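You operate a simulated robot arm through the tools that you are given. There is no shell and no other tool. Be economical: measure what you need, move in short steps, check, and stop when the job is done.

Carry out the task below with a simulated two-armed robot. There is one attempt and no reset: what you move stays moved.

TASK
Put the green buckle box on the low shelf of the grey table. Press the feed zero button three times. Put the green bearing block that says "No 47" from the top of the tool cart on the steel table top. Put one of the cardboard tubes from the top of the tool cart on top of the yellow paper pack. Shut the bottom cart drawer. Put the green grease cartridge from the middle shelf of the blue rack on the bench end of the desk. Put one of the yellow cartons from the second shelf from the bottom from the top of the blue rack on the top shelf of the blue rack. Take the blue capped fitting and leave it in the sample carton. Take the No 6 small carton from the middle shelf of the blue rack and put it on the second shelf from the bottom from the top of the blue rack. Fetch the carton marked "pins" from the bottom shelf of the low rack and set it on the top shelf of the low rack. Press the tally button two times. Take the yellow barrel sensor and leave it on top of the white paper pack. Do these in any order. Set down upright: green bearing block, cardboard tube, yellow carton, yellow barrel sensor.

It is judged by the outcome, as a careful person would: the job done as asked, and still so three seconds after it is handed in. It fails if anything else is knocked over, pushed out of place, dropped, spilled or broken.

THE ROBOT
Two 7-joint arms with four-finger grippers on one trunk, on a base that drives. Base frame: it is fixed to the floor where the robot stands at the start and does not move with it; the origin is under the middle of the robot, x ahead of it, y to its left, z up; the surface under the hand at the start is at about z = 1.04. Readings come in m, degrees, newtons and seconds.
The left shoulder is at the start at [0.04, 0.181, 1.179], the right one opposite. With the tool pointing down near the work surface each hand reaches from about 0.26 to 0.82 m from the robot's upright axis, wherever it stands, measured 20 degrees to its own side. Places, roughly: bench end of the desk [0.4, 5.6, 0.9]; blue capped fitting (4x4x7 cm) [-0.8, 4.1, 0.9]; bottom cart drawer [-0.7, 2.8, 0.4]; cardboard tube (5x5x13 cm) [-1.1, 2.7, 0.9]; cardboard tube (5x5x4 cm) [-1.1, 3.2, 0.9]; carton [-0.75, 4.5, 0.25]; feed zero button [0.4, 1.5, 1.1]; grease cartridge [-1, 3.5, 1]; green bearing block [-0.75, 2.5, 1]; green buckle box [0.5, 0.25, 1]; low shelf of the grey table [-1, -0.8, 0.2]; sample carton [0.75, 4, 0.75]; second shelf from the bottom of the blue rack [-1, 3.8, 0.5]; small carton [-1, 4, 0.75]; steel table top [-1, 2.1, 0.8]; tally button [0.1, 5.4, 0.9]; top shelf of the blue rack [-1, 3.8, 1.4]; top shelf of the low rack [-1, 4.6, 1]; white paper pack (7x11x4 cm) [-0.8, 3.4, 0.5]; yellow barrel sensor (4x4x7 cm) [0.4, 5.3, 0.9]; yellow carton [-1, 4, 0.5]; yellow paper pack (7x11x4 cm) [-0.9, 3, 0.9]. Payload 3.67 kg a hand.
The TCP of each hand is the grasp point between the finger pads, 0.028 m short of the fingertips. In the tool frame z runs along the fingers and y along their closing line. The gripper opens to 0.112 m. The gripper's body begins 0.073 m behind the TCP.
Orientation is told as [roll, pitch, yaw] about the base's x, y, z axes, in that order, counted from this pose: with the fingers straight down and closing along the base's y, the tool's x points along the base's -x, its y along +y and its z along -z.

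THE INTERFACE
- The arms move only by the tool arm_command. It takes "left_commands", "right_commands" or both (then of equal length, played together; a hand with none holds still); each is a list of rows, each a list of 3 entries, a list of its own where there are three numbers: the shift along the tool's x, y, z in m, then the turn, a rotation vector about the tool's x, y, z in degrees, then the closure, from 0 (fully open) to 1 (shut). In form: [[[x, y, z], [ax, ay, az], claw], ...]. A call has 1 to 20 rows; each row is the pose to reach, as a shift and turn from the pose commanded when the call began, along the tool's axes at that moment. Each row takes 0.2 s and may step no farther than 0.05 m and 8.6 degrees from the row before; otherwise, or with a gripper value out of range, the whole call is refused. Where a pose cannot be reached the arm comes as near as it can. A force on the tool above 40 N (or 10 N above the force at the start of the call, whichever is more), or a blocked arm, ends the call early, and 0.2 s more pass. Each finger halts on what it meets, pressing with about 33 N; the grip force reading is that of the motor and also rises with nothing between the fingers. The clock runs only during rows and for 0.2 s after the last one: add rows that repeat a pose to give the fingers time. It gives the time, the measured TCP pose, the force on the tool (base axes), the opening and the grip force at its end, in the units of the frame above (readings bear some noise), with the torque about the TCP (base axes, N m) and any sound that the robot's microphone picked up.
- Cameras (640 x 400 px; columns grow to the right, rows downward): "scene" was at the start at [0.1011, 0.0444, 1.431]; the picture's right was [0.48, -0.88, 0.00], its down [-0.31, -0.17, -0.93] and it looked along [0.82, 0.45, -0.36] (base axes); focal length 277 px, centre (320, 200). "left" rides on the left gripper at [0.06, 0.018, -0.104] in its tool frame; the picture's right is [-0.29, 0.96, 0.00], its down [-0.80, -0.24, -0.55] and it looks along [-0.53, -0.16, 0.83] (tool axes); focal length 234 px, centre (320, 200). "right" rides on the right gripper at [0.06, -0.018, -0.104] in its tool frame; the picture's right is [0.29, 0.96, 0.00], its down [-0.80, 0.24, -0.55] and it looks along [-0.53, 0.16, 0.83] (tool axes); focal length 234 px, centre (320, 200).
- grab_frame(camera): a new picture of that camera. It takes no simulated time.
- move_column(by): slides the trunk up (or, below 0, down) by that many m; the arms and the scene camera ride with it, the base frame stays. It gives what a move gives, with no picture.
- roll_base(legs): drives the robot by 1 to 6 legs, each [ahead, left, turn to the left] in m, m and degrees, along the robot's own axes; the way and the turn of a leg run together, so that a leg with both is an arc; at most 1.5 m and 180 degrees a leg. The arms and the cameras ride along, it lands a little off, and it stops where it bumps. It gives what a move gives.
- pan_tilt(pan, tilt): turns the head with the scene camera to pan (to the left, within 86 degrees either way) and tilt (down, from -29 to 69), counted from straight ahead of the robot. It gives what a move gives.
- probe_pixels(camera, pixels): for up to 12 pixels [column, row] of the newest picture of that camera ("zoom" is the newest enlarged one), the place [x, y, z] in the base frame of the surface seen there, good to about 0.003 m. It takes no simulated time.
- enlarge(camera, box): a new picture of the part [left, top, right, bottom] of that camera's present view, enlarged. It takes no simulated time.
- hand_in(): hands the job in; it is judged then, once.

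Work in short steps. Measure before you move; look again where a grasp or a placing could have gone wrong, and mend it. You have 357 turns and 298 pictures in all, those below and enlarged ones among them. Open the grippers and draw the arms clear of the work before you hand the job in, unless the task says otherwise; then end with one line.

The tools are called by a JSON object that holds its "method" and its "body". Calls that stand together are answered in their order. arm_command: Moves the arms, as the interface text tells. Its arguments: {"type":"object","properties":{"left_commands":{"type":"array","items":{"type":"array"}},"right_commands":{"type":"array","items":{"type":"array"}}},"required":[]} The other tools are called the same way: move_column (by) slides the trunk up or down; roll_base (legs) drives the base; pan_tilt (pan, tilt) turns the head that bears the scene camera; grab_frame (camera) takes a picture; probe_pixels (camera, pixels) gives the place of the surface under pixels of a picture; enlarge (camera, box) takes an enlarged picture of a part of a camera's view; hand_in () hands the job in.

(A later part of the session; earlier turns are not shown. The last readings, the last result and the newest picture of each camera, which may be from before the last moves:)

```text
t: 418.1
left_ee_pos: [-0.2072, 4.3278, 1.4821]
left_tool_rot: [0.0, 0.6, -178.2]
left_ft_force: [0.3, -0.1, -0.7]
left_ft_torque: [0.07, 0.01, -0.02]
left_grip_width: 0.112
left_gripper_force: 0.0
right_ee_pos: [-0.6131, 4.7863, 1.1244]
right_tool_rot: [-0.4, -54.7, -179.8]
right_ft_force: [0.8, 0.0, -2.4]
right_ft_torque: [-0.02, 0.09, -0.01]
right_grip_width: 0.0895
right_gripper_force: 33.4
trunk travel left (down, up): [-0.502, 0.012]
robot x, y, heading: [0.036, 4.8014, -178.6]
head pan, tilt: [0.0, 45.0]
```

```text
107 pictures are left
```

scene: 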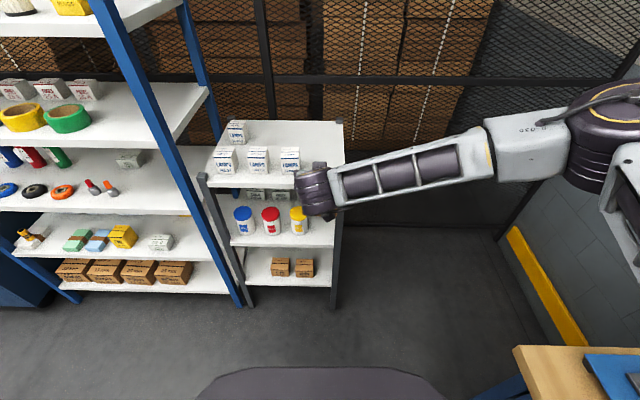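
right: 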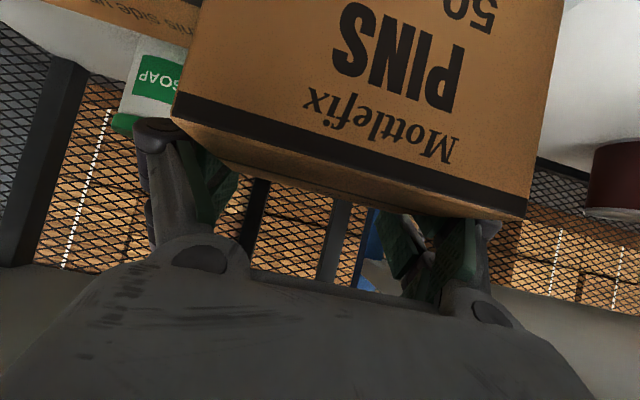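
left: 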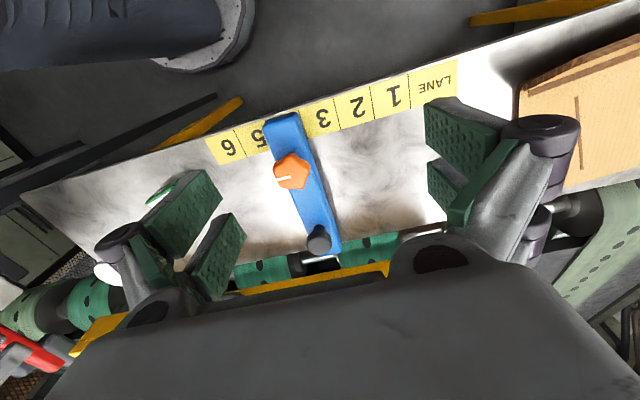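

I roll ahead 0.34 m over the spot in two steps, checking between.

{"method": "roll_base", "body": {"legs": [[0.2, 0, 0]]}}

{"method": "grab_frame", "body": {"camera": "scene"}}

{"method": "grab_frame", "body": {"camera": "right"}}

```text
t: 419.7
left_ee_pos: [-0.3922, 4.3253, 1.4842]
left_tool_rot: [0.1, 0.3, -178.0]
left_ft_force: [0.4, 0.6, 0.4]
left_ft_torque: [0.01, 0.02, -0.02]
left_grip_width: 0.1122
left_gripper_force: 0.1
right_ee_pos: [-0.8009, 4.7812, 1.1265]
right_tool_rot: [-0.4, -54.7, -179.8]
right_ft_force: [0.1, 0.4, -3.2]
right_ft_torque: [0.0, 0.12, -0.02]
right_grip_width: 0.0896
right_gripper_force: 32.6
trunk travel left (down, up): [-0.502, 0.012]
robot x, y, heading: [-0.1571, 4.7976, -178.4]
head pan, tilt: [0.0, 45.0]
```

```text
106 pictures are left
```

scene: 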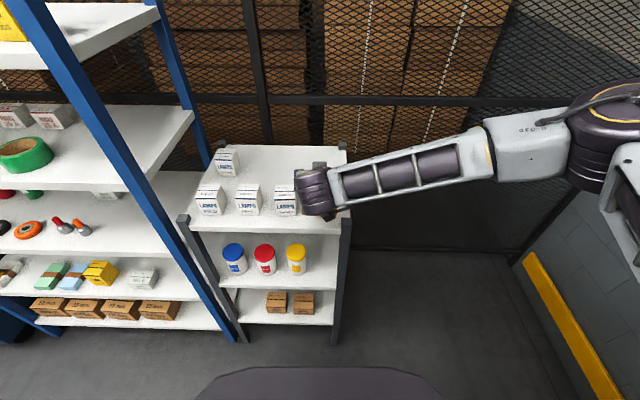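

```text
105 pictures are left
```

right: 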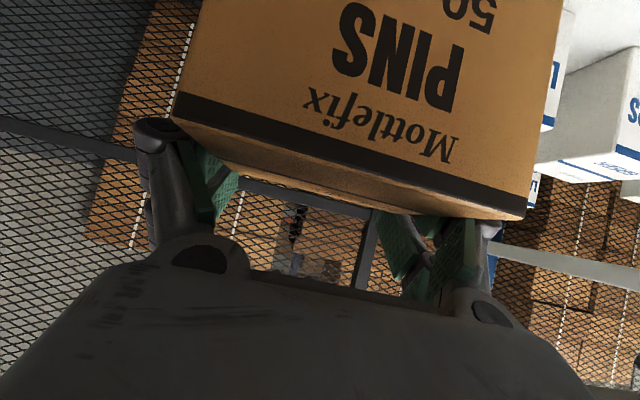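

I continue ahead 0.15 m with 1 cm to the right, then lower.

{"method": "roll_base", "body": {"legs": [[0.15, -0.01, 0]]}}

{"method": "grab_frame", "body": {"camera": "scene"}}

```text
t: 421.1
left_ee_pos: [-0.5484, 4.333, 1.4838]
left_tool_rot: [0.2, 0.4, -178.4]
left_ft_force: [0.5, 1.1, 0.0]
left_ft_torque: [-0.01, 0.03, 0.03]
left_grip_width: 0.112
left_gripper_force: 0.0
right_ee_pos: [-0.9553, 4.7902, 1.1246]
right_tool_rot: [-0.2, -54.9, 179.9]
right_ft_force: [1.0, -0.2, -2.2]
right_ft_torque: [-0.03, 0.07, -0.01]
right_grip_width: 0.0896
right_gripper_force: 32.7
trunk travel left (down, up): [-0.502, 0.012]
robot x, y, heading: [-0.3035, 4.8031, -178.8]
head pan, tilt: [0.0, 45.0]
```

```text
104 pictures are left
```

scene: 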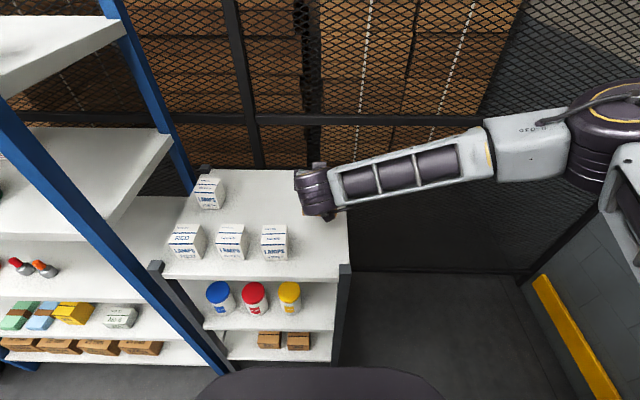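

I probe the shelf's right edge and AMBER's edges here.

{"method": "probe_pixels", "body": {"camera": "scene", "pixels": [[345, 235], [343, 225], [346, 255], [288, 240], [287, 255], [265, 228], [284, 228], [320, 240]]}}

```text
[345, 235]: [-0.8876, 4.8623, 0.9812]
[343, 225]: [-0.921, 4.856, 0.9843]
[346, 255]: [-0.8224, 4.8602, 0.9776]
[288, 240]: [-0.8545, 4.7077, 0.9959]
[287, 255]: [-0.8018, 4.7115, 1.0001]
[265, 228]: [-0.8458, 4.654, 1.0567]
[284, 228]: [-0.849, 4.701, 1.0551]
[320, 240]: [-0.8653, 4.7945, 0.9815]
```

Good margins. I lower 7 cm, then slowly to contact.

{"method": "arm_command", "body": {"right_commands": [[[0.025, 0, 0.018], [0, 0, 0], 0.45], [[0.045, 0, 0.032], [0, 0, 0], 0.45], [[0.057, 0, 0.041], [0, 0, 0], 0.45], [[0.062, 0, 0.044], [0, 0, 0], 0.45], [[0.065, 0, 0.046], [0, 0, 0], 0.45], [[0.065, 0, 0.046], [0, 0, 0], 0.45]]}}

```text
t: 422.5
left_ee_pos: [-0.5508, 4.3325, 1.4836]
left_tool_rot: [0.2, 0.4, -178.3]
left_ft_force: [0.4, 0.1, 0.0]
left_ft_torque: [-0.01, 0.02, 0.0]
left_grip_width: 0.112
left_gripper_force: 0.2
right_ee_pos: [-0.9581, 4.7903, 1.0478]
right_tool_rot: [0.0, -55.2, 179.6]
right_ft_force: [-7.1, -1.0, 28.9]
right_ft_torque: [-0.44, -1.46, -0.21]
right_grip_width: 0.0897
right_gripper_force: 32.5
trunk travel left (down, up): [-0.502, 0.012]
robot x, y, heading: [-0.3063, 4.8015, -179.2]
head pan, tilt: [0.0, 45.0]
```

Contact at 1.048 (29 N). I ease up 3 mm, open to 10.2 cm, and lift away upward.

{"method": "arm_command", "body": {"right_commands": [[[-0.003, 0, -0.002], [0, 0, 0], 0.3], [[-0.003, 0, -0.002], [0, 0, 0], 0.15], [[-0.003, 0, -0.002], [0, 0, 0], 0.08], [[-0.003, 0, -0.002], [0, 0, 0], 0.08]]}}

{"method": "arm_command", "body": {"right_commands": [[[-0.03, 0, -0.02], [0, 0, 0], 0.08], [[-0.065, 0, -0.045], [0, 0, 0], 0.08], [[-0.1, 0, -0.07], [0, 0, 0], 0.08], [[-0.1, 0, -0.07], [0, 0, 0], 0.08]]}}

{"method": "grab_frame", "body": {"camera": "right"}}

```text
t: 423.5
left_ee_pos: [-0.5526, 4.3325, 1.4848]
left_tool_rot: [0.2, 0.3, -178.3]
left_ft_force: [-0.3, -0.1, -0.1]
left_ft_torque: [-0.03, 0.0, 0.01]
left_grip_width: 0.112
left_gripper_force: 0.0
right_ee_pos: [-0.9561, 4.7918, 1.0454]
right_tool_rot: [-0.3, -54.6, 180.0]
right_ft_force: [0.3, -1.2, -0.6]
right_ft_torque: [-0.02, 0.0, 0.0]
right_grip_width: 0.103
right_gripper_force: 0.1
trunk travel left (down, up): [-0.502, 0.012]
robot x, y, heading: [-0.3037, 4.8059, -178.8]
head pan, tilt: [0.0, 45.0]
```

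```text
t: 424.5
left_ee_pos: [-0.5534, 4.3323, 1.4844]
left_tool_rot: [0.2, 0.6, -178.4]
left_ft_force: [0.1, 0.1, 0.1]
left_ft_torque: [0.02, -0.01, 0.0]
left_grip_width: 0.1121
left_gripper_force: 0.0
right_ee_pos: [-0.9566, 4.7913, 1.1671]
right_tool_rot: [-0.3, -54.6, 180.0]
right_ft_force: [-0.7, 0.3, 0.3]
right_ft_torque: [0.01, 0.02, 0.02]
right_grip_width: 0.1031
right_gripper_force: 0.1
trunk travel left (down, up): [-0.502, 0.012]
robot x, y, heading: [-0.3069, 4.8054, -178.8]
head pan, tilt: [0.0, 45.0]
```

```text
103 pictures are left
```

right: 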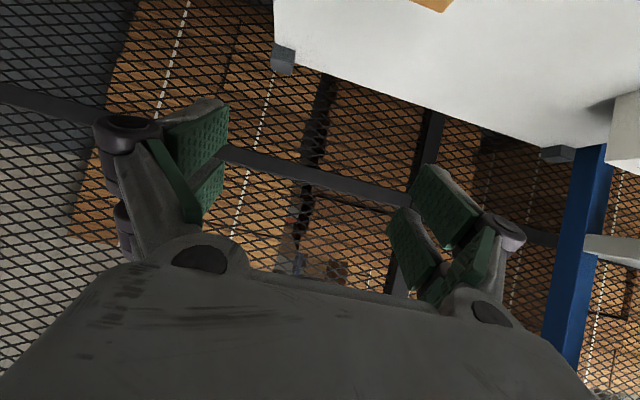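

Released. I back out and look.

{"method": "roll_base", "body": {"legs": [[-0.32, 0, 0]]}}

{"method": "grab_frame", "body": {"camera": "scene"}}

```text
t: 426.7
left_ee_pos: [-0.2317, 4.3411, 1.4839]
left_tool_rot: [0.2, 0.6, -178.5]
left_ft_force: [0.2, -0.2, -0.8]
left_ft_torque: [0.03, -0.02, -0.01]
left_grip_width: 0.1122
left_gripper_force: 0.0
right_ee_pos: [-0.6309, 4.8021, 1.165]
right_tool_rot: [-0.3, -54.5, 179.7]
right_ft_force: [-0.8, 0.0, -0.3]
right_ft_torque: [0.01, 0.01, 0.0]
right_grip_width: 0.1029
right_gripper_force: 0.1
trunk travel left (down, up): [-0.502, 0.012]
robot x, y, heading: [0.0186, 4.8082, -178.8]
head pan, tilt: [0.0, 45.0]
```

```text
102 pictures are left
```

scene: 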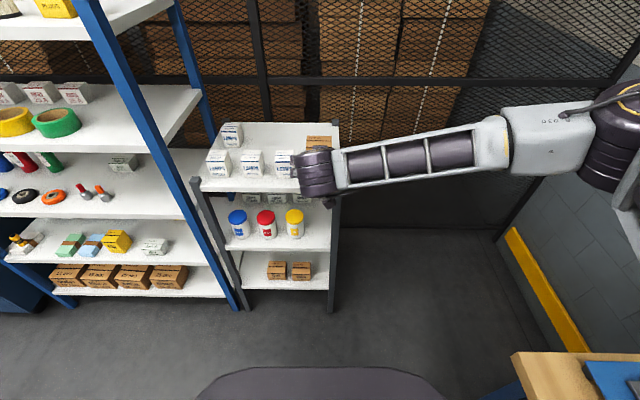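

PINS sits on the low rack's top shelf. Last: the green cartridge. I lower the column, raise/flatten the hand to pitch about -78°, and strafe left to it.

{"method": "move_column", "body": {"by": -0.4}}

{"method": "arm_command", "body": {"right_commands": [[[-0.035, 0, -0.024], [0, -4, 0], 0.2], [[-0.07, 0, -0.048], [0, -8, 0], 0.25], [[-0.1, 0, -0.07], [0, -12, 0], 0.25], [[-0.125, 0, -0.09], [0, -16, 0], 0.25], [[-0.14, 0, -0.1], [0, -20, 0], 0.25], [[-0.14, 0, -0.1], [0, -23, 0], 0.25], [[-0.14, 0, -0.1], [0, -23, 0], 0.25]]}}

{"method": "roll_base", "body": {"legs": [[0.0, 1.14, 0]]}}

{"method": "grab_frame", "body": {"camera": "right"}}

{"method": "grab_frame", "body": {"camera": "scene"}}

```text
t: 430.5
left_ee_pos: [-0.2273, 4.3408, 1.0823]
left_tool_rot: [0.2, 0.5, -178.5]
left_ft_force: [-0.7, -0.3, 0.0]
left_ft_torque: [0.01, -0.02, -0.02]
left_grip_width: 0.1118
left_gripper_force: 0.0
right_ee_pos: [-0.6293, 4.8014, 0.7667]
right_tool_rot: [-0.3, -54.7, 179.7]
right_ft_force: [-0.5, 0.3, -0.6]
right_ft_torque: [0.0, 0.0, 0.01]
right_grip_width: 0.1028
right_gripper_force: 0.1
trunk travel left (down, up): [-0.102, 0.412]
robot x, y, heading: [0.0201, 4.8105, -178.9]
head pan, tilt: [0.0, 45.0]
```

```text
t: 432.1
left_ee_pos: [-0.2291, 4.3398, 1.0844]
left_tool_rot: [0.1, 0.6, -178.4]
left_ft_force: [0.3, 0.5, -0.1]
left_ft_torque: [-0.02, 0.01, 0.0]
left_grip_width: 0.1119
left_gripper_force: 0.0
right_ee_pos: [-0.627, 4.7987, 0.9397]
right_tool_rot: [-0.8, -77.7, -179.8]
right_ft_force: [-1.1, -0.9, -0.3]
right_ft_torque: [-0.01, -0.01, 0.0]
right_grip_width: 0.0841
right_gripper_force: 0.0
trunk travel left (down, up): [-0.102, 0.412]
robot x, y, heading: [0.021, 4.81, -179.1]
head pan, tilt: [0.0, 45.0]
```

```text
t: 438.3
left_ee_pos: [-0.2349, 3.1624, 1.0832]
left_tool_rot: [0.2, 0.5, -179.8]
left_ft_force: [0.0, -1.0, 0.1]
left_ft_torque: [0.01, 0.0, -0.02]
left_grip_width: 0.112
left_gripper_force: 0.1
right_ee_pos: [-0.6213, 3.6283, 0.9392]
right_tool_rot: [-1.0, -77.6, 179.0]
right_ft_force: [-0.7, 0.1, 0.9]
right_ft_torque: [0.02, -0.02, 0.02]
right_grip_width: 0.0841
right_gripper_force: 0.0
trunk travel left (down, up): [-0.102, 0.412]
robot x, y, heading: [0.0241, 3.6259, 179.6]
head pan, tilt: [0.0, 45.0]
```

```text
101 pictures are left
```

right: 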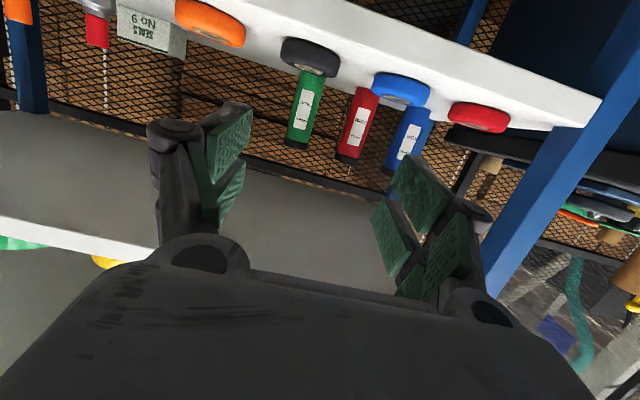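

```text
100 pictures are left
```

scene: 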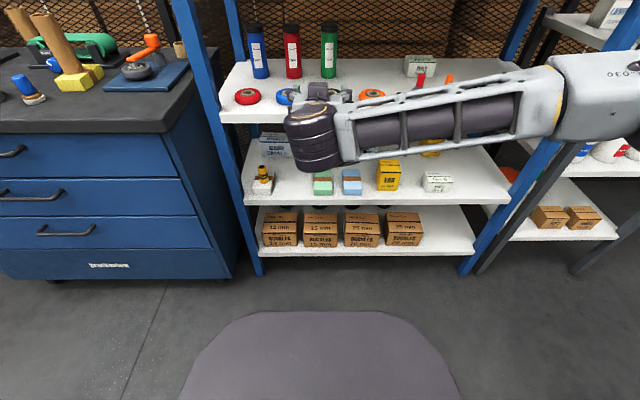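

I probe the green and red cartridges, and the wheel in front, from the right camera.

{"method": "probe_pixels", "body": {"camera": "right", "pixels": [[306, 105], [295, 110], [316, 115], [297, 140], [310, 85], [360, 120], [345, 130], [310, 55], [300, 145]]}}

{"method": "probe_pixels", "body": {"camera": "scene", "pixels": [[330, 55], [330, 28], [322, 50], [338, 50], [293, 50], [315, 110], [450, 80], [540, 70], [330, 70]]}}

```text
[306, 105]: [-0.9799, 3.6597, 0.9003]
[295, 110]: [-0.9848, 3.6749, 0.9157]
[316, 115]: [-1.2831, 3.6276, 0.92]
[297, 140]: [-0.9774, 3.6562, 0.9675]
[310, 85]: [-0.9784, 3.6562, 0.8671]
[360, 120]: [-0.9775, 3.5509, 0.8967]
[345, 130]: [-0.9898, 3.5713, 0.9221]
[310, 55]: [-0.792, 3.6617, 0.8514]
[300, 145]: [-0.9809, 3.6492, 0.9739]
```

```text
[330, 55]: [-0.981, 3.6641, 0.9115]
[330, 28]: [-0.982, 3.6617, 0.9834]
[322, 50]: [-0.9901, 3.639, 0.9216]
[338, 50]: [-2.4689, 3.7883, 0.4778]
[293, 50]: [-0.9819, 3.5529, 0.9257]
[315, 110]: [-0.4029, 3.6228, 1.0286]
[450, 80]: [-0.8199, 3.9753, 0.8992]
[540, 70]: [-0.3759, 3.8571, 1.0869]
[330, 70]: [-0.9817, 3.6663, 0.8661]
```

Green cartridge: centre ≈(-1.002,3.658), z 0.841–0.99. I strafe 2.7 cm right and roll ahead 0.22 m, then check.

{"method": "roll_base", "body": {"legs": [[0, -0.027, 0], [0.22, 0, 0]]}}

{"method": "grab_frame", "body": {"camera": "right"}}

{"method": "grab_frame", "body": {"camera": "scene"}}

```text
t: 440.4
left_ee_pos: [-0.4497, 3.1909, 1.0827]
left_tool_rot: [0.3, 0.5, -179.8]
left_ft_force: [-0.2, 1.3, 1.1]
left_ft_torque: [0.01, -0.05, -0.01]
left_grip_width: 0.1122
left_gripper_force: 0.1
right_ee_pos: [-0.8376, 3.6564, 0.9381]
right_tool_rot: [-0.9, -77.6, 179.0]
right_ft_force: [-0.2, 0.3, 0.0]
right_ft_torque: [0.06, 0.01, 0.03]
right_grip_width: 0.0842
right_gripper_force: 0.1
trunk travel left (down, up): [-0.102, 0.412]
robot x, y, heading: [-0.1939, 3.6547, 179.8]
head pan, tilt: [0.0, 45.0]
```

```text
99 pictures are left
```

right: 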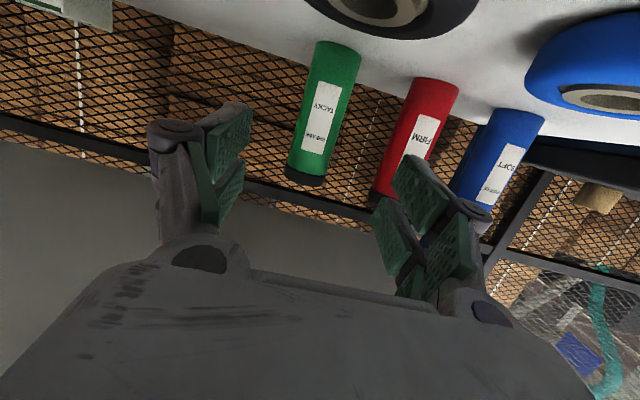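

```text
98 pictures are left
```

scene: 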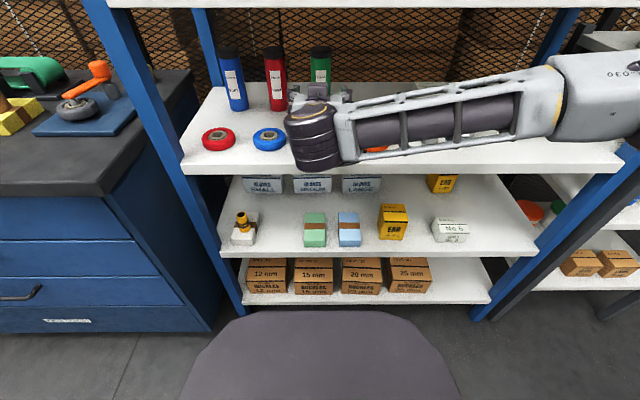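

Aligned. I roll ahead 0.10 m, check, and then the rest.

{"method": "roll_base", "body": {"legs": [[0.1, 0, 0]]}}

{"method": "grab_frame", "body": {"camera": "right"}}

{"method": "grab_frame", "body": {"camera": "scene"}}

```text
t: 441.6
left_ee_pos: [-0.5506, 3.1893, 1.0834]
left_tool_rot: [0.2, 0.6, -179.8]
left_ft_force: [-0.9, -0.1, -0.7]
left_ft_torque: [0.01, -0.06, 0.01]
left_grip_width: 0.1118
left_gripper_force: 0.1
right_ee_pos: [-0.9376, 3.6567, 0.9388]
right_tool_rot: [-0.9, -77.7, 179.0]
right_ft_force: [0.0, 0.8, -0.9]
right_ft_torque: [0.0, 0.02, 0.0]
right_grip_width: 0.0841
right_gripper_force: 0.1
trunk travel left (down, up): [-0.102, 0.412]
robot x, y, heading: [-0.2924, 3.6482, 179.5]
head pan, tilt: [0.0, 45.0]
```

```text
97 pictures are left
```

right: 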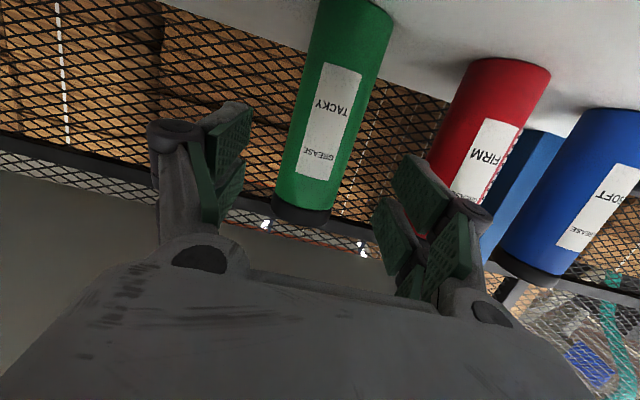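

```text
96 pictures are left
```

scene: 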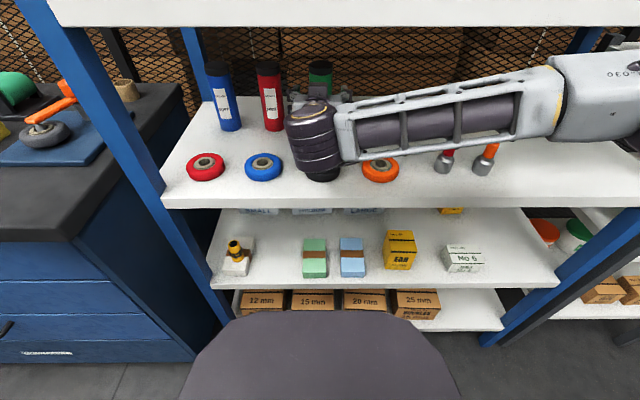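

Green is centred. I narrow to 7.4 cm and roll ahead 5.8 cm, then close.

{"method": "arm_command", "body": {"right_commands": [[[0, 0, 0], [0, 0, 0], 0.34], [[0, 0, 0], [0, 0, 0], 0.34]]}}

{"method": "roll_base", "body": {"legs": [[0.057, 0, 0]]}}

{"method": "grab_frame", "body": {"camera": "right"}}

```text
t: 442.2
left_ee_pos: [-0.549, 3.1891, 1.083]
left_tool_rot: [0.3, 0.4, -179.9]
left_ft_force: [0.2, 0.7, -0.4]
left_ft_torque: [0.02, 0.01, 0.0]
left_grip_width: 0.1121
left_gripper_force: 0.0
right_ee_pos: [-0.9368, 3.6582, 0.9397]
right_tool_rot: [-0.9, -77.6, 178.9]
right_ft_force: [0.2, 0.0, -0.6]
right_ft_torque: [0.0, 0.02, 0.01]
right_grip_width: 0.074
right_gripper_force: 0.0
trunk travel left (down, up): [-0.102, 0.412]
robot x, y, heading: [-0.2901, 3.6564, 179.7]
head pan, tilt: [0.0, 45.0]
```

```text
t: 443.2
left_ee_pos: [-0.6084, 3.1894, 1.0828]
left_tool_rot: [0.1, 0.6, -179.8]
left_ft_force: [-0.8, 0.7, -0.1]
left_ft_torque: [-0.01, -0.04, 0.01]
left_grip_width: 0.112
left_gripper_force: 0.1
right_ee_pos: [-0.9943, 3.6582, 0.938]
right_tool_rot: [-0.9, -77.6, 178.8]
right_ft_force: [0.0, 0.0, -0.7]
right_ft_torque: [-0.01, 0.01, 0.0]
right_grip_width: 0.074
right_gripper_force: 0.0
trunk travel left (down, up): [-0.102, 0.412]
robot x, y, heading: [-0.3467, 3.6526, 179.6]
head pan, tilt: [0.0, 45.0]
```

```text
95 pictures are left
```

right: 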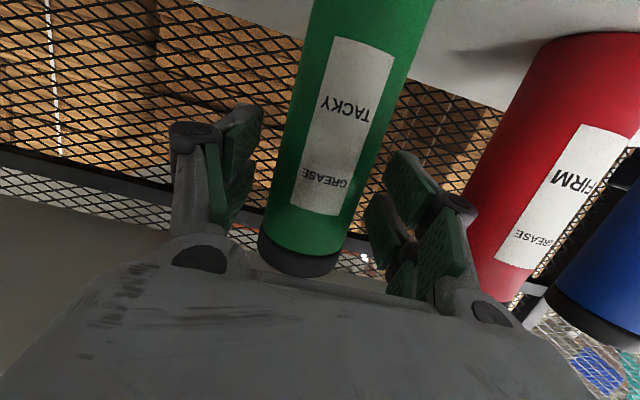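

I close and lift 3 cm.

{"method": "arm_command", "body": {"right_commands": [[[0, 0, 0.004], [0, 0, 0], 0.45], [[0, 0, 0.004], [0, 0, 0], 0.6], [[0, 0, 0.004], [0, 0, 0], 0.7], [[0, 0, 0.004], [0, 0, 0], 0.75], [[0, 0, 0.004], [0, 0, 0], 0.75], [[-0.015, 0, 0.0], [0, 0, 0], 0.75], [[-0.031, 0, -0.003], [0, 0, 0], 0.75], [[-0.031, 0, -0.003], [0, 0, 0], 0.75]]}}

{"method": "grab_frame", "body": {"camera": "right"}}

```text
t: 445.0
left_ee_pos: [-0.6075, 3.1898, 1.0818]
left_tool_rot: [0.2, 0.6, -179.9]
left_ft_force: [-0.5, -0.1, -0.5]
left_ft_torque: [-0.01, 0.01, 0.03]
left_grip_width: 0.1121
left_gripper_force: 0.0
right_ee_pos: [-0.9955, 3.6586, 0.9611]
right_tool_rot: [-2.2, -76.7, -179.7]
right_ft_force: [-0.2, -0.6, -5.2]
right_ft_torque: [0.04, -0.06, -0.01]
right_grip_width: 0.0499
right_gripper_force: 33.3
trunk travel left (down, up): [-0.102, 0.412]
robot x, y, heading: [-0.3495, 3.6504, 179.7]
head pan, tilt: [0.0, 45.0]
```

```text
94 pictures are left
```

right: 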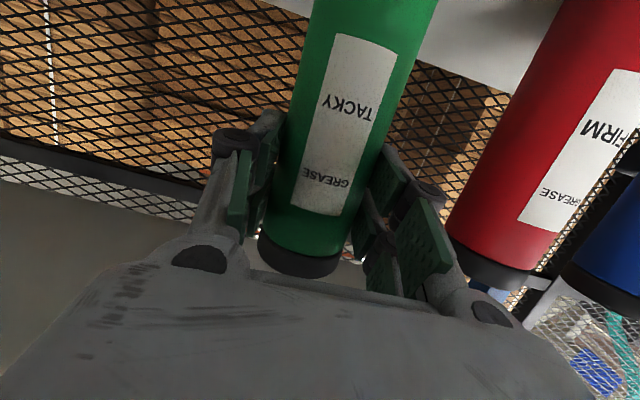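

Gripped; I need about 1.5 cm more lift to clear the wheel in front. I check forearm clearance to the upper shelf.

{"method": "pan_tilt", "body": {"pan": -5, "tilt": 22}}

{"method": "grab_frame", "body": {"camera": "scene"}}

```text
t: 445.8
left_ee_pos: [-0.6067, 3.1907, 1.0825]
left_tool_rot: [0.2, 0.5, -179.9]
left_ft_force: [-0.2, 0.0, 0.4]
left_ft_torque: [0.0, 0.0, -0.03]
left_grip_width: 0.1121
left_gripper_force: 0.0
right_ee_pos: [-0.9937, 3.6607, 0.961]
right_tool_rot: [-2.4, -76.7, -179.7]
right_ft_force: [0.9, -0.9, -4.1]
right_ft_torque: [-0.05, -0.06, -0.03]
right_grip_width: 0.0496
right_gripper_force: 32.8
trunk travel left (down, up): [-0.102, 0.412]
robot x, y, heading: [-0.3471, 3.6546, 179.4]
head pan, tilt: [-5.0, 22.0]
```

```text
93 pictures are left
```

scene: 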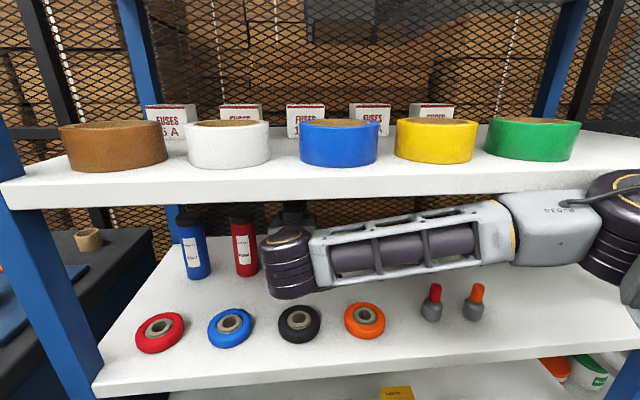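

The forearm is against the upper shelf's edge. Backing out 7.5 cm frees it before the cartridge reaches the wheel; then I lift.

{"method": "probe_pixels", "body": {"camera": "scene", "pixels": [[300, 307], [298, 318], [300, 340], [280, 325], [320, 325], [300, 303]]}}

{"method": "roll_base", "body": {"legs": [[-0.065, 0, 0]]}}

{"method": "arm_command", "body": {"right_commands": [[[-0.012, 0, -0.003], [0, 0, 0], 0.75], [[-0.025, 0, -0.006], [0, 0, 0], 0.75], [[-0.025, 0, -0.006], [0, 0, 0], 0.75]]}}

{"method": "grab_frame", "body": {"camera": "scene"}}

```text
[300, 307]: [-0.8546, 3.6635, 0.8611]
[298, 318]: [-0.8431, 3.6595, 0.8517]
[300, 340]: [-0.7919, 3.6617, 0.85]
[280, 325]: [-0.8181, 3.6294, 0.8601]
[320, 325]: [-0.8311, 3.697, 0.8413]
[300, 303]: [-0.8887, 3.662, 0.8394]
```

```text
t: 446.8
left_ee_pos: [-0.5411, 3.1903, 1.0835]
left_tool_rot: [0.3, 0.3, 180.0]
left_ft_force: [0.2, -0.8, 0.1]
left_ft_torque: [0.01, 0.07, -0.01]
left_grip_width: 0.1119
left_gripper_force: 0.0
right_ee_pos: [-0.9289, 3.6623, 0.9735]
right_tool_rot: [-0.7, -77.8, 178.7]
right_ft_force: [1.4, -0.6, -3.5]
right_ft_torque: [-0.02, -0.06, 0.0]
right_grip_width: 0.0499
right_gripper_force: 32.6
trunk travel left (down, up): [-0.102, 0.412]
robot x, y, heading: [-0.2828, 3.6554, 179.6]
head pan, tilt: [-5.0, 22.0]
```

```text
t: 447.6
left_ee_pos: [-0.5441, 3.1911, 1.0834]
left_tool_rot: [0.1, 0.5, 180.1]
left_ft_force: [0.9, 0.3, 0.5]
left_ft_torque: [-0.01, -0.02, -0.02]
left_grip_width: 0.1116
left_gripper_force: 0.1
right_ee_pos: [-0.9305, 3.6608, 0.9968]
right_tool_rot: [-0.8, -77.6, 178.5]
right_ft_force: [-0.2, 1.3, -3.6]
right_ft_torque: [0.01, -0.02, -0.01]
right_grip_width: 0.0498
right_gripper_force: 33.0
trunk travel left (down, up): [-0.102, 0.412]
robot x, y, heading: [-0.281, 3.6557, 179.4]
head pan, tilt: [-5.0, 22.0]
```

```text
92 pictures are left
```

scene: 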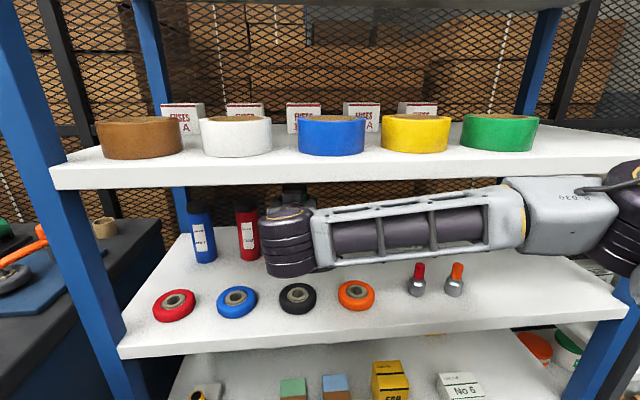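

Now the cartridge bottom is at ~0.90, clear of the wheel. I back out fully.

{"method": "roll_base", "body": {"legs": [[-0.3, 0, 0]]}}

{"method": "grab_frame", "body": {"camera": "scene"}}

{"method": "grab_frame", "body": {"camera": "right"}}

```text
t: 449.7
left_ee_pos: [-0.243, 3.1871, 1.0829]
left_tool_rot: [0.3, 0.4, -180.0]
left_ft_force: [0.9, -0.4, 0.7]
left_ft_torque: [-0.01, 0.04, 0.01]
left_grip_width: 0.1121
left_gripper_force: 0.0
right_ee_pos: [-0.6294, 3.6575, 0.9987]
right_tool_rot: [-0.7, -77.6, 178.7]
right_ft_force: [0.2, 0.5, -3.9]
right_ft_torque: [0.0, -0.03, 0.01]
right_grip_width: 0.0498
right_gripper_force: 33.3
trunk travel left (down, up): [-0.102, 0.412]
robot x, y, heading: [0.0132, 3.6505, 179.6]
head pan, tilt: [-5.0, 22.0]
```

```text
91 pictures are left
```

scene: 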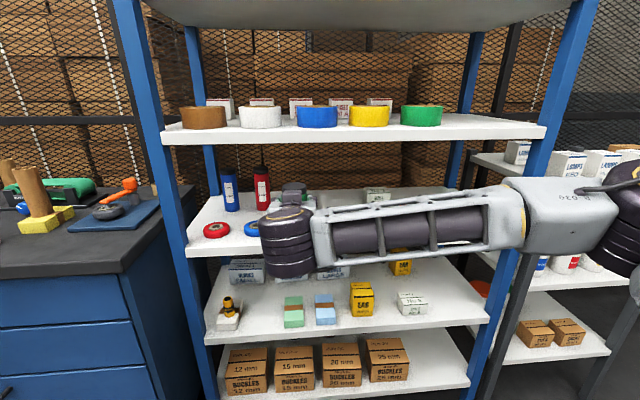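

```text
90 pictures are left
```

right: 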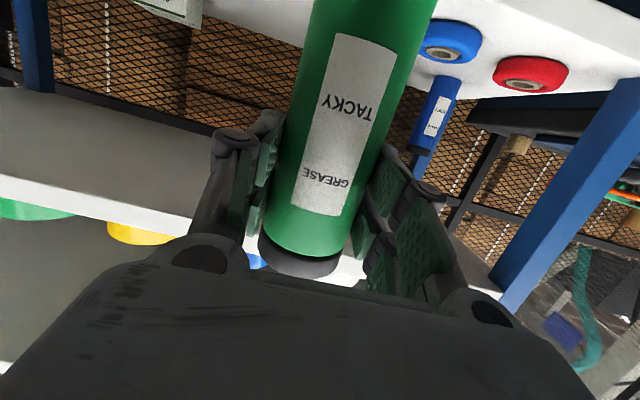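

The cartridge is upright in hand. I raise the column 0.15 m, strafe to y≈4.5, and turn right to face the desk.

{"method": "move_column", "body": {"by": 0.15}}

{"method": "roll_base", "body": {"legs": [[0, -0.85, 0], [0, 0, -90]]}}

{"method": "pan_tilt", "body": {"pan": -15, "tilt": 30}}

{"method": "grab_frame", "body": {"camera": "scene"}}

```text
t: 451.5
left_ee_pos: [-0.2438, 3.1882, 1.2335]
left_tool_rot: [0.2, 0.6, -179.9]
left_ft_force: [0.1, -0.1, -0.3]
left_ft_torque: [-0.04, 0.01, 0.01]
left_grip_width: 0.1118
left_gripper_force: 0.0
right_ee_pos: [-0.6302, 3.6582, 1.1467]
right_tool_rot: [-0.9, -77.7, 178.8]
right_ft_force: [0.0, -0.3, -3.6]
right_ft_torque: [-0.03, -0.02, 0.01]
right_grip_width: 0.0496
right_gripper_force: 33.0
trunk travel left (down, up): [-0.252, 0.262]
robot x, y, heading: [0.0144, 3.6481, 179.8]
head pan, tilt: [-5.0, 22.0]
```

```text
t: 460.2
left_ee_pos: [-0.4633, 4.7332, 1.2342]
left_tool_rot: [0.2, 0.5, 93.3]
left_ft_force: [0.4, 0.1, -0.1]
left_ft_torque: [-0.02, -0.02, 0.0]
left_grip_width: 0.1119
left_gripper_force: 0.0
right_ee_pos: [-0.0152, 5.1463, 1.1489]
right_tool_rot: [-0.8, -77.7, 92.0]
right_ft_force: [0.2, 0.4, -3.9]
right_ft_torque: [-0.05, -0.01, 0.0]
right_grip_width: 0.0495
right_gripper_force: 33.0
trunk travel left (down, up): [-0.252, 0.262]
robot x, y, heading: [0.0142, 4.5021, 92.9]
head pan, tilt: [-5.0, 22.0]
```

```text
t: 460.9
left_ee_pos: [-0.4638, 4.7334, 1.2343]
left_tool_rot: [0.2, 0.4, 93.2]
left_ft_force: [0.3, 0.4, -0.4]
left_ft_torque: [0.03, -0.01, 0.0]
left_grip_width: 0.1122
left_gripper_force: 0.1
right_ee_pos: [-0.0161, 5.1455, 1.1483]
right_tool_rot: [-0.7, -77.6, 92.0]
right_ft_force: [0.0, -0.1, -4.6]
right_ft_torque: [0.01, -0.01, 0.03]
right_grip_width: 0.0498
right_gripper_force: 32.6
trunk travel left (down, up): [-0.252, 0.262]
robot x, y, heading: [0.0142, 4.5005, 93.0]
head pan, tilt: [-15.0, 30.0]
```

```text
89 pictures are left
```

scene: 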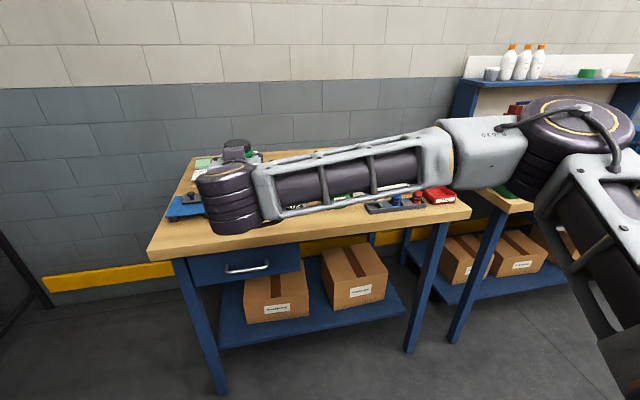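

I straighten the heading and strafe right so the hand lines up with the desk's bench end.

{"method": "roll_base", "body": {"legs": [[0, -0.42, -3]]}}

{"method": "pan_tilt", "body": {"pan": 8, "tilt": 30}}

{"method": "grab_frame", "body": {"camera": "scene"}}

```text
t: 463.3
left_ee_pos: [-0.0956, 4.8216, 1.234]
left_tool_rot: [0.2, 0.8, 85.5]
left_ft_force: [0.5, -0.1, 1.0]
left_ft_torque: [-0.04, 0.06, -0.01]
left_grip_width: 0.112
left_gripper_force: 0.1
right_ee_pos: [0.4034, 5.1699, 1.1459]
right_tool_rot: [-0.8, -77.3, 84.5]
right_ft_force: [1.2, 0.1, -4.1]
right_ft_torque: [-0.03, 0.0, 0.04]
right_grip_width: 0.0497
right_gripper_force: 33.5
trunk travel left (down, up): [-0.252, 0.262]
robot x, y, heading: [0.348, 4.5271, 85.3]
head pan, tilt: [-15.0, 30.0]
stopped in leg 1: the robot was blocked; the commanded pose is now the measured one
```

```text
t: 464.2
left_ee_pos: [-0.0977, 4.8201, 1.233]
left_tool_rot: [0.2, 0.6, 85.7]
left_ft_force: [-0.6, 0.2, -0.4]
left_ft_torque: [0.01, -0.01, 0.04]
left_grip_width: 0.1118
left_gripper_force: 0.0
right_ee_pos: [0.4015, 5.1691, 1.1478]
right_tool_rot: [-1.2, -77.6, 84.7]
right_ft_force: [0.3, 0.5, -4.7]
right_ft_torque: [-0.01, 0.03, -0.01]
right_grip_width: 0.0498
right_gripper_force: 32.7
trunk travel left (down, up): [-0.252, 0.262]
robot x, y, heading: [0.3448, 4.5236, 85.2]
head pan, tilt: [8.0, 30.0]
```

```text
88 pictures are left
```

scene: 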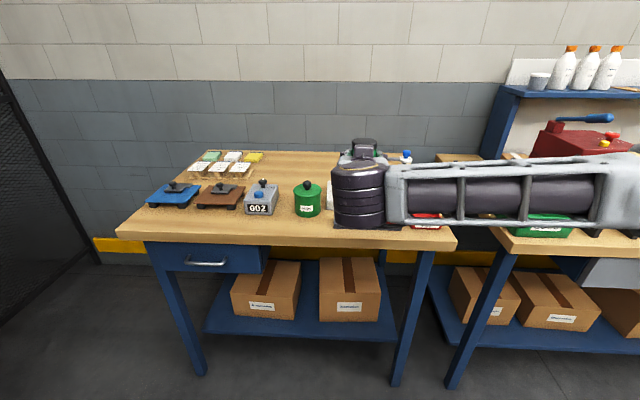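

The base bumped the corner of the sample table behind; I move ahead off it, and probe the tester's post and desk area.

{"method": "probe_pixels", "body": {"camera": "scene", "pixels": [[405, 157], [330, 165], [320, 158], [310, 175], [440, 158], [300, 165], [333, 195], [340, 178]]}}

{"method": "roll_base", "body": {"legs": [[0.12, 0, 4.5]]}}

{"method": "pan_tilt", "body": {"pan": -86, "tilt": 45}}

{"method": "grab_frame", "body": {"camera": "scene"}}

```text
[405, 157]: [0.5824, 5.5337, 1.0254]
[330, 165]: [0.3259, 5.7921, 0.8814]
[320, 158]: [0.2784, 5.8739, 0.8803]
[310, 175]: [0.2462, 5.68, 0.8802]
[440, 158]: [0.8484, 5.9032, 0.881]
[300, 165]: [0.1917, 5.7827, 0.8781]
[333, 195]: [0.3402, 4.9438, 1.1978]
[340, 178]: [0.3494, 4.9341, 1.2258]
```

```text
t: 465.5
left_ee_pos: [-0.1134, 4.9069, 1.2338]
left_tool_rot: [0.1, 0.4, 90.3]
left_ft_force: [-0.1, 0.4, 0.1]
left_ft_torque: [-0.01, -0.02, 0.01]
left_grip_width: 0.1121
left_gripper_force: 0.1
right_ee_pos: [0.3551, 5.2959, 1.1481]
right_tool_rot: [-1.0, -77.6, 89.3]
right_ft_force: [-0.7, -0.7, -4.3]
right_ft_torque: [-0.06, 0.03, 0.04]
right_grip_width: 0.05
right_gripper_force: 32.9
trunk travel left (down, up): [-0.252, 0.262]
robot x, y, heading: [0.3484, 4.651, 89.5]
head pan, tilt: [8.0, 30.0]
```

```text
t: 467.1
left_ee_pos: [-0.1138, 4.907, 1.2335]
left_tool_rot: [0.3, 0.6, 90.1]
left_ft_force: [0.2, 0.8, -1.0]
left_ft_torque: [0.01, 0.0, 0.0]
left_grip_width: 0.1119
left_gripper_force: 0.0
right_ee_pos: [0.355, 5.296, 1.1491]
right_tool_rot: [-1.1, -77.5, 89.3]
right_ft_force: [-0.1, 0.2, -3.6]
right_ft_torque: [-0.03, -0.01, 0.0]
right_grip_width: 0.0497
right_gripper_force: 33.0
trunk travel left (down, up): [-0.252, 0.262]
robot x, y, heading: [0.3526, 4.6472, 89.6]
head pan, tilt: [-85.9, 45.0]
```

```text
87 pictures are left
```

scene: 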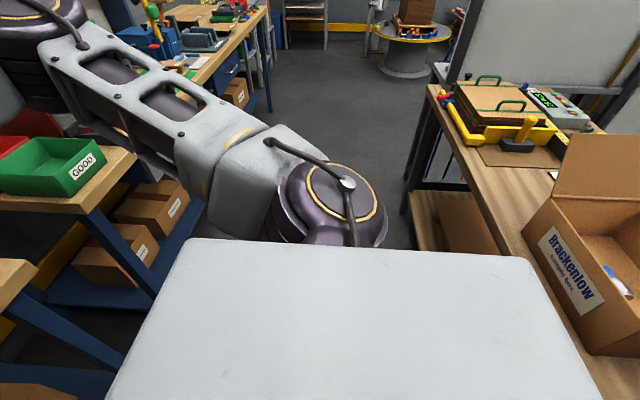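

The sample table and its carton (with the fitting inside) are undisturbed. I move right 6 cm and ahead 0.28 m with the cartridge held high over the desk.

{"method": "roll_base", "body": {"legs": [[0, -0.06, 0], [0.25, 0, 0]]}}

{"method": "pan_tilt", "body": {"pan": 10, "tilt": 35}}

{"method": "grab_frame", "body": {"camera": "scene"}}

{"method": "grab_frame", "body": {"camera": "right"}}

```text
t: 469.5
left_ee_pos: [-0.0516, 5.1505, 1.2328]
left_tool_rot: [0.3, 0.5, 89.8]
left_ft_force: [0.6, 0.3, 0.9]
left_ft_torque: [-0.01, -0.03, -0.03]
left_grip_width: 0.112
left_gripper_force: 0.1
right_ee_pos: [0.42, 5.5361, 1.1464]
right_tool_rot: [-1.1, -77.5, 89.0]
right_ft_force: [0.3, -0.2, -4.2]
right_ft_torque: [-0.03, 0.01, 0.02]
right_grip_width: 0.0499
right_gripper_force: 33.2
trunk travel left (down, up): [-0.252, 0.262]
robot x, y, heading: [0.4143, 4.89, 89.5]
head pan, tilt: [-85.9, 45.0]
```

```text
t: 471.3
left_ee_pos: [-0.051, 5.1514, 1.2342]
left_tool_rot: [0.3, 0.5, 89.9]
left_ft_force: [0.2, 0.8, 0.0]
left_ft_torque: [0.04, -0.02, -0.01]
left_grip_width: 0.1122
left_gripper_force: 0.1
right_ee_pos: [0.4202, 5.5361, 1.1466]
right_tool_rot: [-1.0, -77.5, 89.0]
right_ft_force: [-0.8, 0.4, -4.4]
right_ft_torque: [-0.03, 0.02, -0.01]
right_grip_width: 0.05
right_gripper_force: 33.1
trunk travel left (down, up): [-0.252, 0.262]
robot x, y, heading: [0.4104, 4.8878, 89.4]
head pan, tilt: [10.0, 35.0]
```

```text
86 pictures are left
```

scene: 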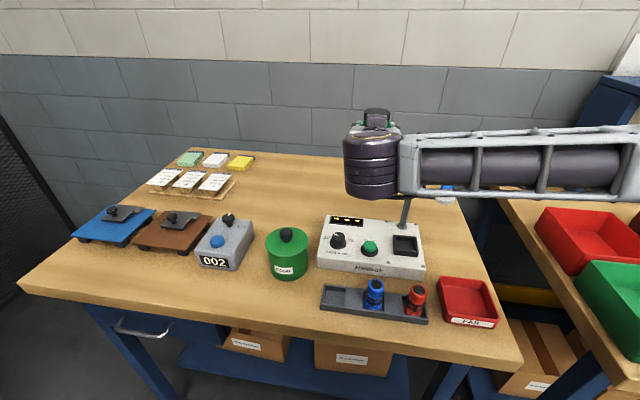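

```text
85 pictures are left
```

right: 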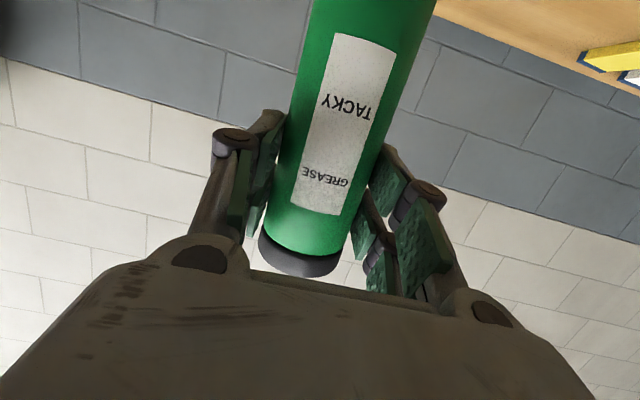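

I probe tester corners, gooseneck and free desk top.

{"method": "probe_pixels", "body": {"camera": "scene", "pixels": [[329, 217], [420, 226], [365, 219], [330, 195], [300, 200], [450, 225], [406, 205], [445, 195], [470, 240], [430, 215], [345, 205]]}}

```text
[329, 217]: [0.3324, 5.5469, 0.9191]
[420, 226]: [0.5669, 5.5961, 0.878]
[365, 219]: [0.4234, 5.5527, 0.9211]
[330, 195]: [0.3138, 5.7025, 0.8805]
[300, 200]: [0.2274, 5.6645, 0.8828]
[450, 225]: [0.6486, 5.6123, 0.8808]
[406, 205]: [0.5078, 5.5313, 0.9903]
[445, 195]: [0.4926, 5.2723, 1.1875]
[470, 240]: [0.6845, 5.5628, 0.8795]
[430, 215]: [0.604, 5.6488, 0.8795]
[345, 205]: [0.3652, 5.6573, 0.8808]
```

Tester's back edge is y≈5.555, gooseneck at x≈0.51. I'll set it at about (0.385,5.655): base left 3.5 cm, ahead 7.5 cm, then arm forward.

{"method": "roll_base", "body": {"legs": [[0.07, 0.035, 0]]}}

{"method": "arm_command", "body": {"right_commands": [[[-0.005, 0, 0.024], [0, 0, 0], 0.75], [[-0.01, 0, 0.048], [0, 0, 0], 0.75], [[0.018, 0, 0.054], [0, 0, 0], 0.75], [[0.048, 0, 0.06], [0, 0, 0], 0.75], [[0.078, 0, 0.066], [0, 0, 0], 0.75], [[0.108, 0, 0.072], [0, 0, 0], 0.75], [[0.108, 0, 0.072], [0, 0, 0], 0.75]]}}

{"method": "grab_frame", "body": {"camera": "scene"}}

{"method": "grab_frame", "body": {"camera": "right"}}

```text
t: 472.3
left_ee_pos: [-0.0849, 5.2211, 1.2338]
left_tool_rot: [0.2, 0.6, 89.9]
left_ft_force: [-1.0, 0.3, -0.5]
left_ft_torque: [-0.05, -0.01, -0.03]
left_grip_width: 0.1121
left_gripper_force: 0.1
right_ee_pos: [0.3856, 5.6054, 1.1471]
right_tool_rot: [-1.1, -77.5, 89.1]
right_ft_force: [0.0, 0.2, -4.7]
right_ft_torque: [-0.03, 0.01, -0.01]
right_grip_width: 0.0498
right_gripper_force: 33.0
trunk travel left (down, up): [-0.252, 0.262]
robot x, y, heading: [0.3745, 4.9625, 89.5]
head pan, tilt: [10.0, 35.0]
```

```text
t: 473.9
left_ee_pos: [-0.0856, 5.2195, 1.2347]
left_tool_rot: [0.2, 0.5, 90.0]
left_ft_force: [0.5, -0.2, 0.5]
left_ft_torque: [0.01, 0.0, 0.03]
left_grip_width: 0.1122
left_gripper_force: 0.0
right_ee_pos: [0.3846, 5.6515, 1.0252]
right_tool_rot: [-1.0, -77.5, 89.0]
right_ft_force: [-0.8, -0.8, -3.8]
right_ft_torque: [0.01, 0.01, -0.05]
right_grip_width: 0.0496
right_gripper_force: 32.8
trunk travel left (down, up): [-0.252, 0.262]
robot x, y, heading: [0.3777, 4.9571, 89.3]
head pan, tilt: [10.0, 35.0]
```

```text
84 pictures are left
```

scene: 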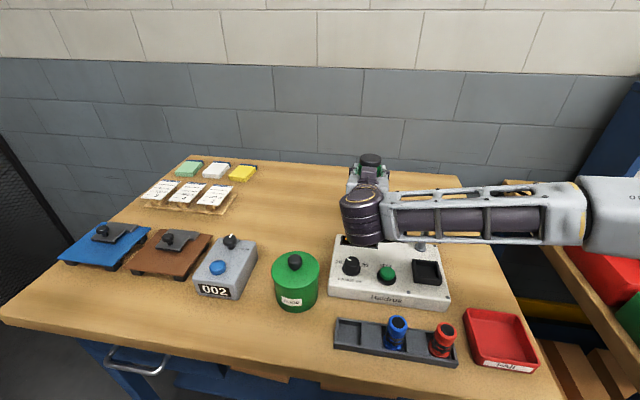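

```text
83 pictures are left
```

right: 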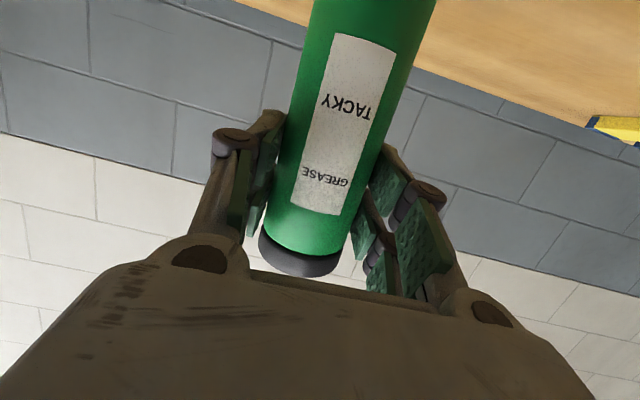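

I check the forearm against the gooseneck before lowering further.

{"method": "probe_pixels", "body": {"camera": "scene", "pixels": [[420, 246], [422, 242], [420, 232], [400, 235], [450, 240], [365, 240], [372, 250], [520, 235]]}}

{"method": "enlarge", "body": {"camera": "scene", "box": [320, 140, 520, 300]}}

```text
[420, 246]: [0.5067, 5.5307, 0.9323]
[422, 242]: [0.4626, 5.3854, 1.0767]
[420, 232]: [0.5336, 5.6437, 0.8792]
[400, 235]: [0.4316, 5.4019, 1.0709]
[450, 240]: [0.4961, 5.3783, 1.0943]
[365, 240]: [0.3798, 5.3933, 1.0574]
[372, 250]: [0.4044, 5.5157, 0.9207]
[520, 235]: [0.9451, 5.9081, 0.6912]
```

```text
2.50 times, centred on (420, 220) of scene
```

zoom: 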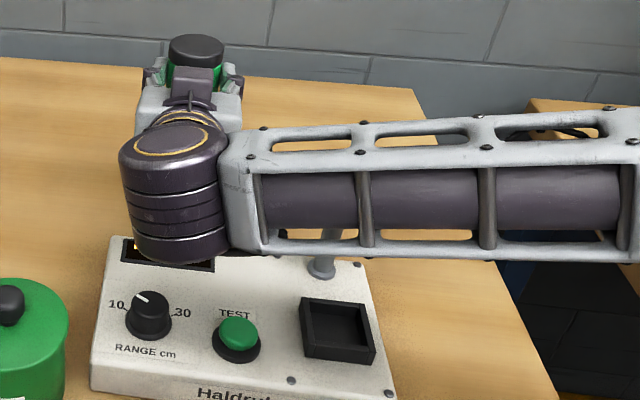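

The little cube under the hand would come close to the tester's top, so I go 5 cm further back first.

{"method": "arm_command", "body": {"right_commands": [[[-0.0055, 0, 0.0245], [0, 0, 0], 0.75], [[-0.011, 0, 0.049], [0, 0, 0], 0.75], [[-0.011, 0, 0.049], [0, 0, 0], 0.75]]}}

```text
t: 474.7
left_ee_pos: [-0.085, 5.2193, 1.2339]
left_tool_rot: [0.2, 0.5, 89.8]
left_ft_force: [0.1, -0.1, -1.0]
left_ft_torque: [0.03, 0.02, 0.05]
left_grip_width: 0.1121
left_gripper_force: 0.0
right_ee_pos: [0.3881, 5.7013, 1.0274]
right_tool_rot: [-1.1, -77.5, 88.9]
right_ft_force: [-0.5, 0.0, -4.7]
right_ft_torque: [-0.03, -0.02, -0.01]
right_grip_width: 0.0498
right_gripper_force: 33.5
trunk travel left (down, up): [-0.252, 0.262]
robot x, y, heading: [0.3764, 4.9635, 89.6]
head pan, tilt: [10.0, 35.0]
```

There isn't room for both cube and forearm in this heading (gooseneck behind). Turning the robot ~15° to the right solves it. I raise the hand, back off, strafe left and turn.

{"method": "arm_command", "body": {"right_commands": [[[-0.045, 0, -0.01], [0, 0, 0], 0.75], [[-0.09, 0, -0.02], [0, 0, 0], 0.75], [[-0.135, 0, -0.03], [0, 0, 0], 0.75], [[-0.135, 0, -0.03], [0, 0, 0], 0.75]]}}

{"method": "roll_base", "body": {"legs": [[-0.1, 0.19, 0], [0, 0, -15]]}}

{"method": "pan_tilt", "body": {"pan": 0, "tilt": 35}}

{"method": "grab_frame", "body": {"camera": "scene"}}

```text
t: 475.7
left_ee_pos: [-0.0842, 5.2194, 1.2336]
left_tool_rot: [0.3, 0.6, 89.9]
left_ft_force: [0.5, -0.4, 0.6]
left_ft_torque: [-0.01, -0.02, -0.02]
left_grip_width: 0.1121
left_gripper_force: 0.0
right_ee_pos: [0.3902, 5.7019, 1.1677]
right_tool_rot: [-1.1, -77.5, 89.0]
right_ft_force: [0.0, 0.1, -4.9]
right_ft_torque: [-0.07, -0.03, 0.0]
right_grip_width: 0.0498
right_gripper_force: 33.3
trunk travel left (down, up): [-0.252, 0.262]
robot x, y, heading: [0.3772, 4.9585, 89.4]
head pan, tilt: [10.0, 35.0]
```

```text
t: 478.4
left_ee_pos: [-0.1923, 5.229, 1.2344]
left_tool_rot: [0.2, 0.7, 74.6]
left_ft_force: [-0.2, 0.6, -0.5]
left_ft_torque: [-0.02, 0.01, 0.04]
left_grip_width: 0.1119
left_gripper_force: 0.0
right_ee_pos: [0.3892, 5.5704, 1.1686]
right_tool_rot: [-1.0, -77.5, 73.8]
right_ft_force: [-0.1, -0.1, -3.7]
right_ft_torque: [-0.02, 0.05, -0.04]
right_grip_width: 0.0501
right_gripper_force: 32.6
trunk travel left (down, up): [-0.252, 0.262]
robot x, y, heading: [0.1813, 4.8571, 74.3]
head pan, tilt: [10.0, 35.0]
```

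```text
t: 479.1
left_ee_pos: [-0.193, 5.229, 1.2336]
left_tool_rot: [0.2, 0.4, 74.6]
left_ft_force: [-0.1, 0.1, 0.0]
left_ft_torque: [-0.01, 0.01, 0.03]
left_grip_width: 0.1122
left_gripper_force: 0.0
right_ee_pos: [0.3898, 5.5707, 1.1689]
right_tool_rot: [-1.1, -77.4, 73.9]
right_ft_force: [-0.9, -0.6, -3.1]
right_ft_torque: [-0.01, 0.0, -0.01]
right_grip_width: 0.0499
right_gripper_force: 33.5
trunk travel left (down, up): [-0.252, 0.262]
robot x, y, heading: [0.1871, 4.8582, 74.2]
head pan, tilt: [0.0, 35.0]
```

```text
81 pictures are left
```

scene: 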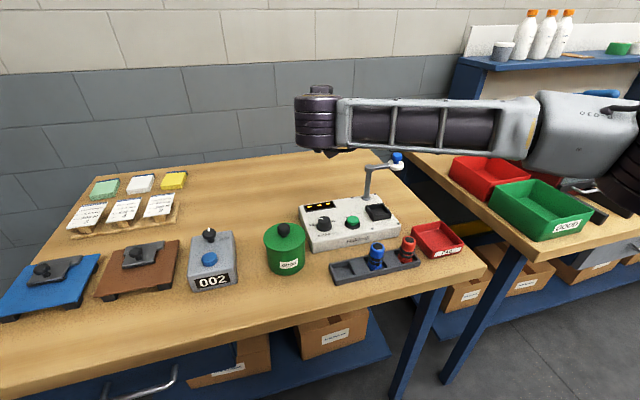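

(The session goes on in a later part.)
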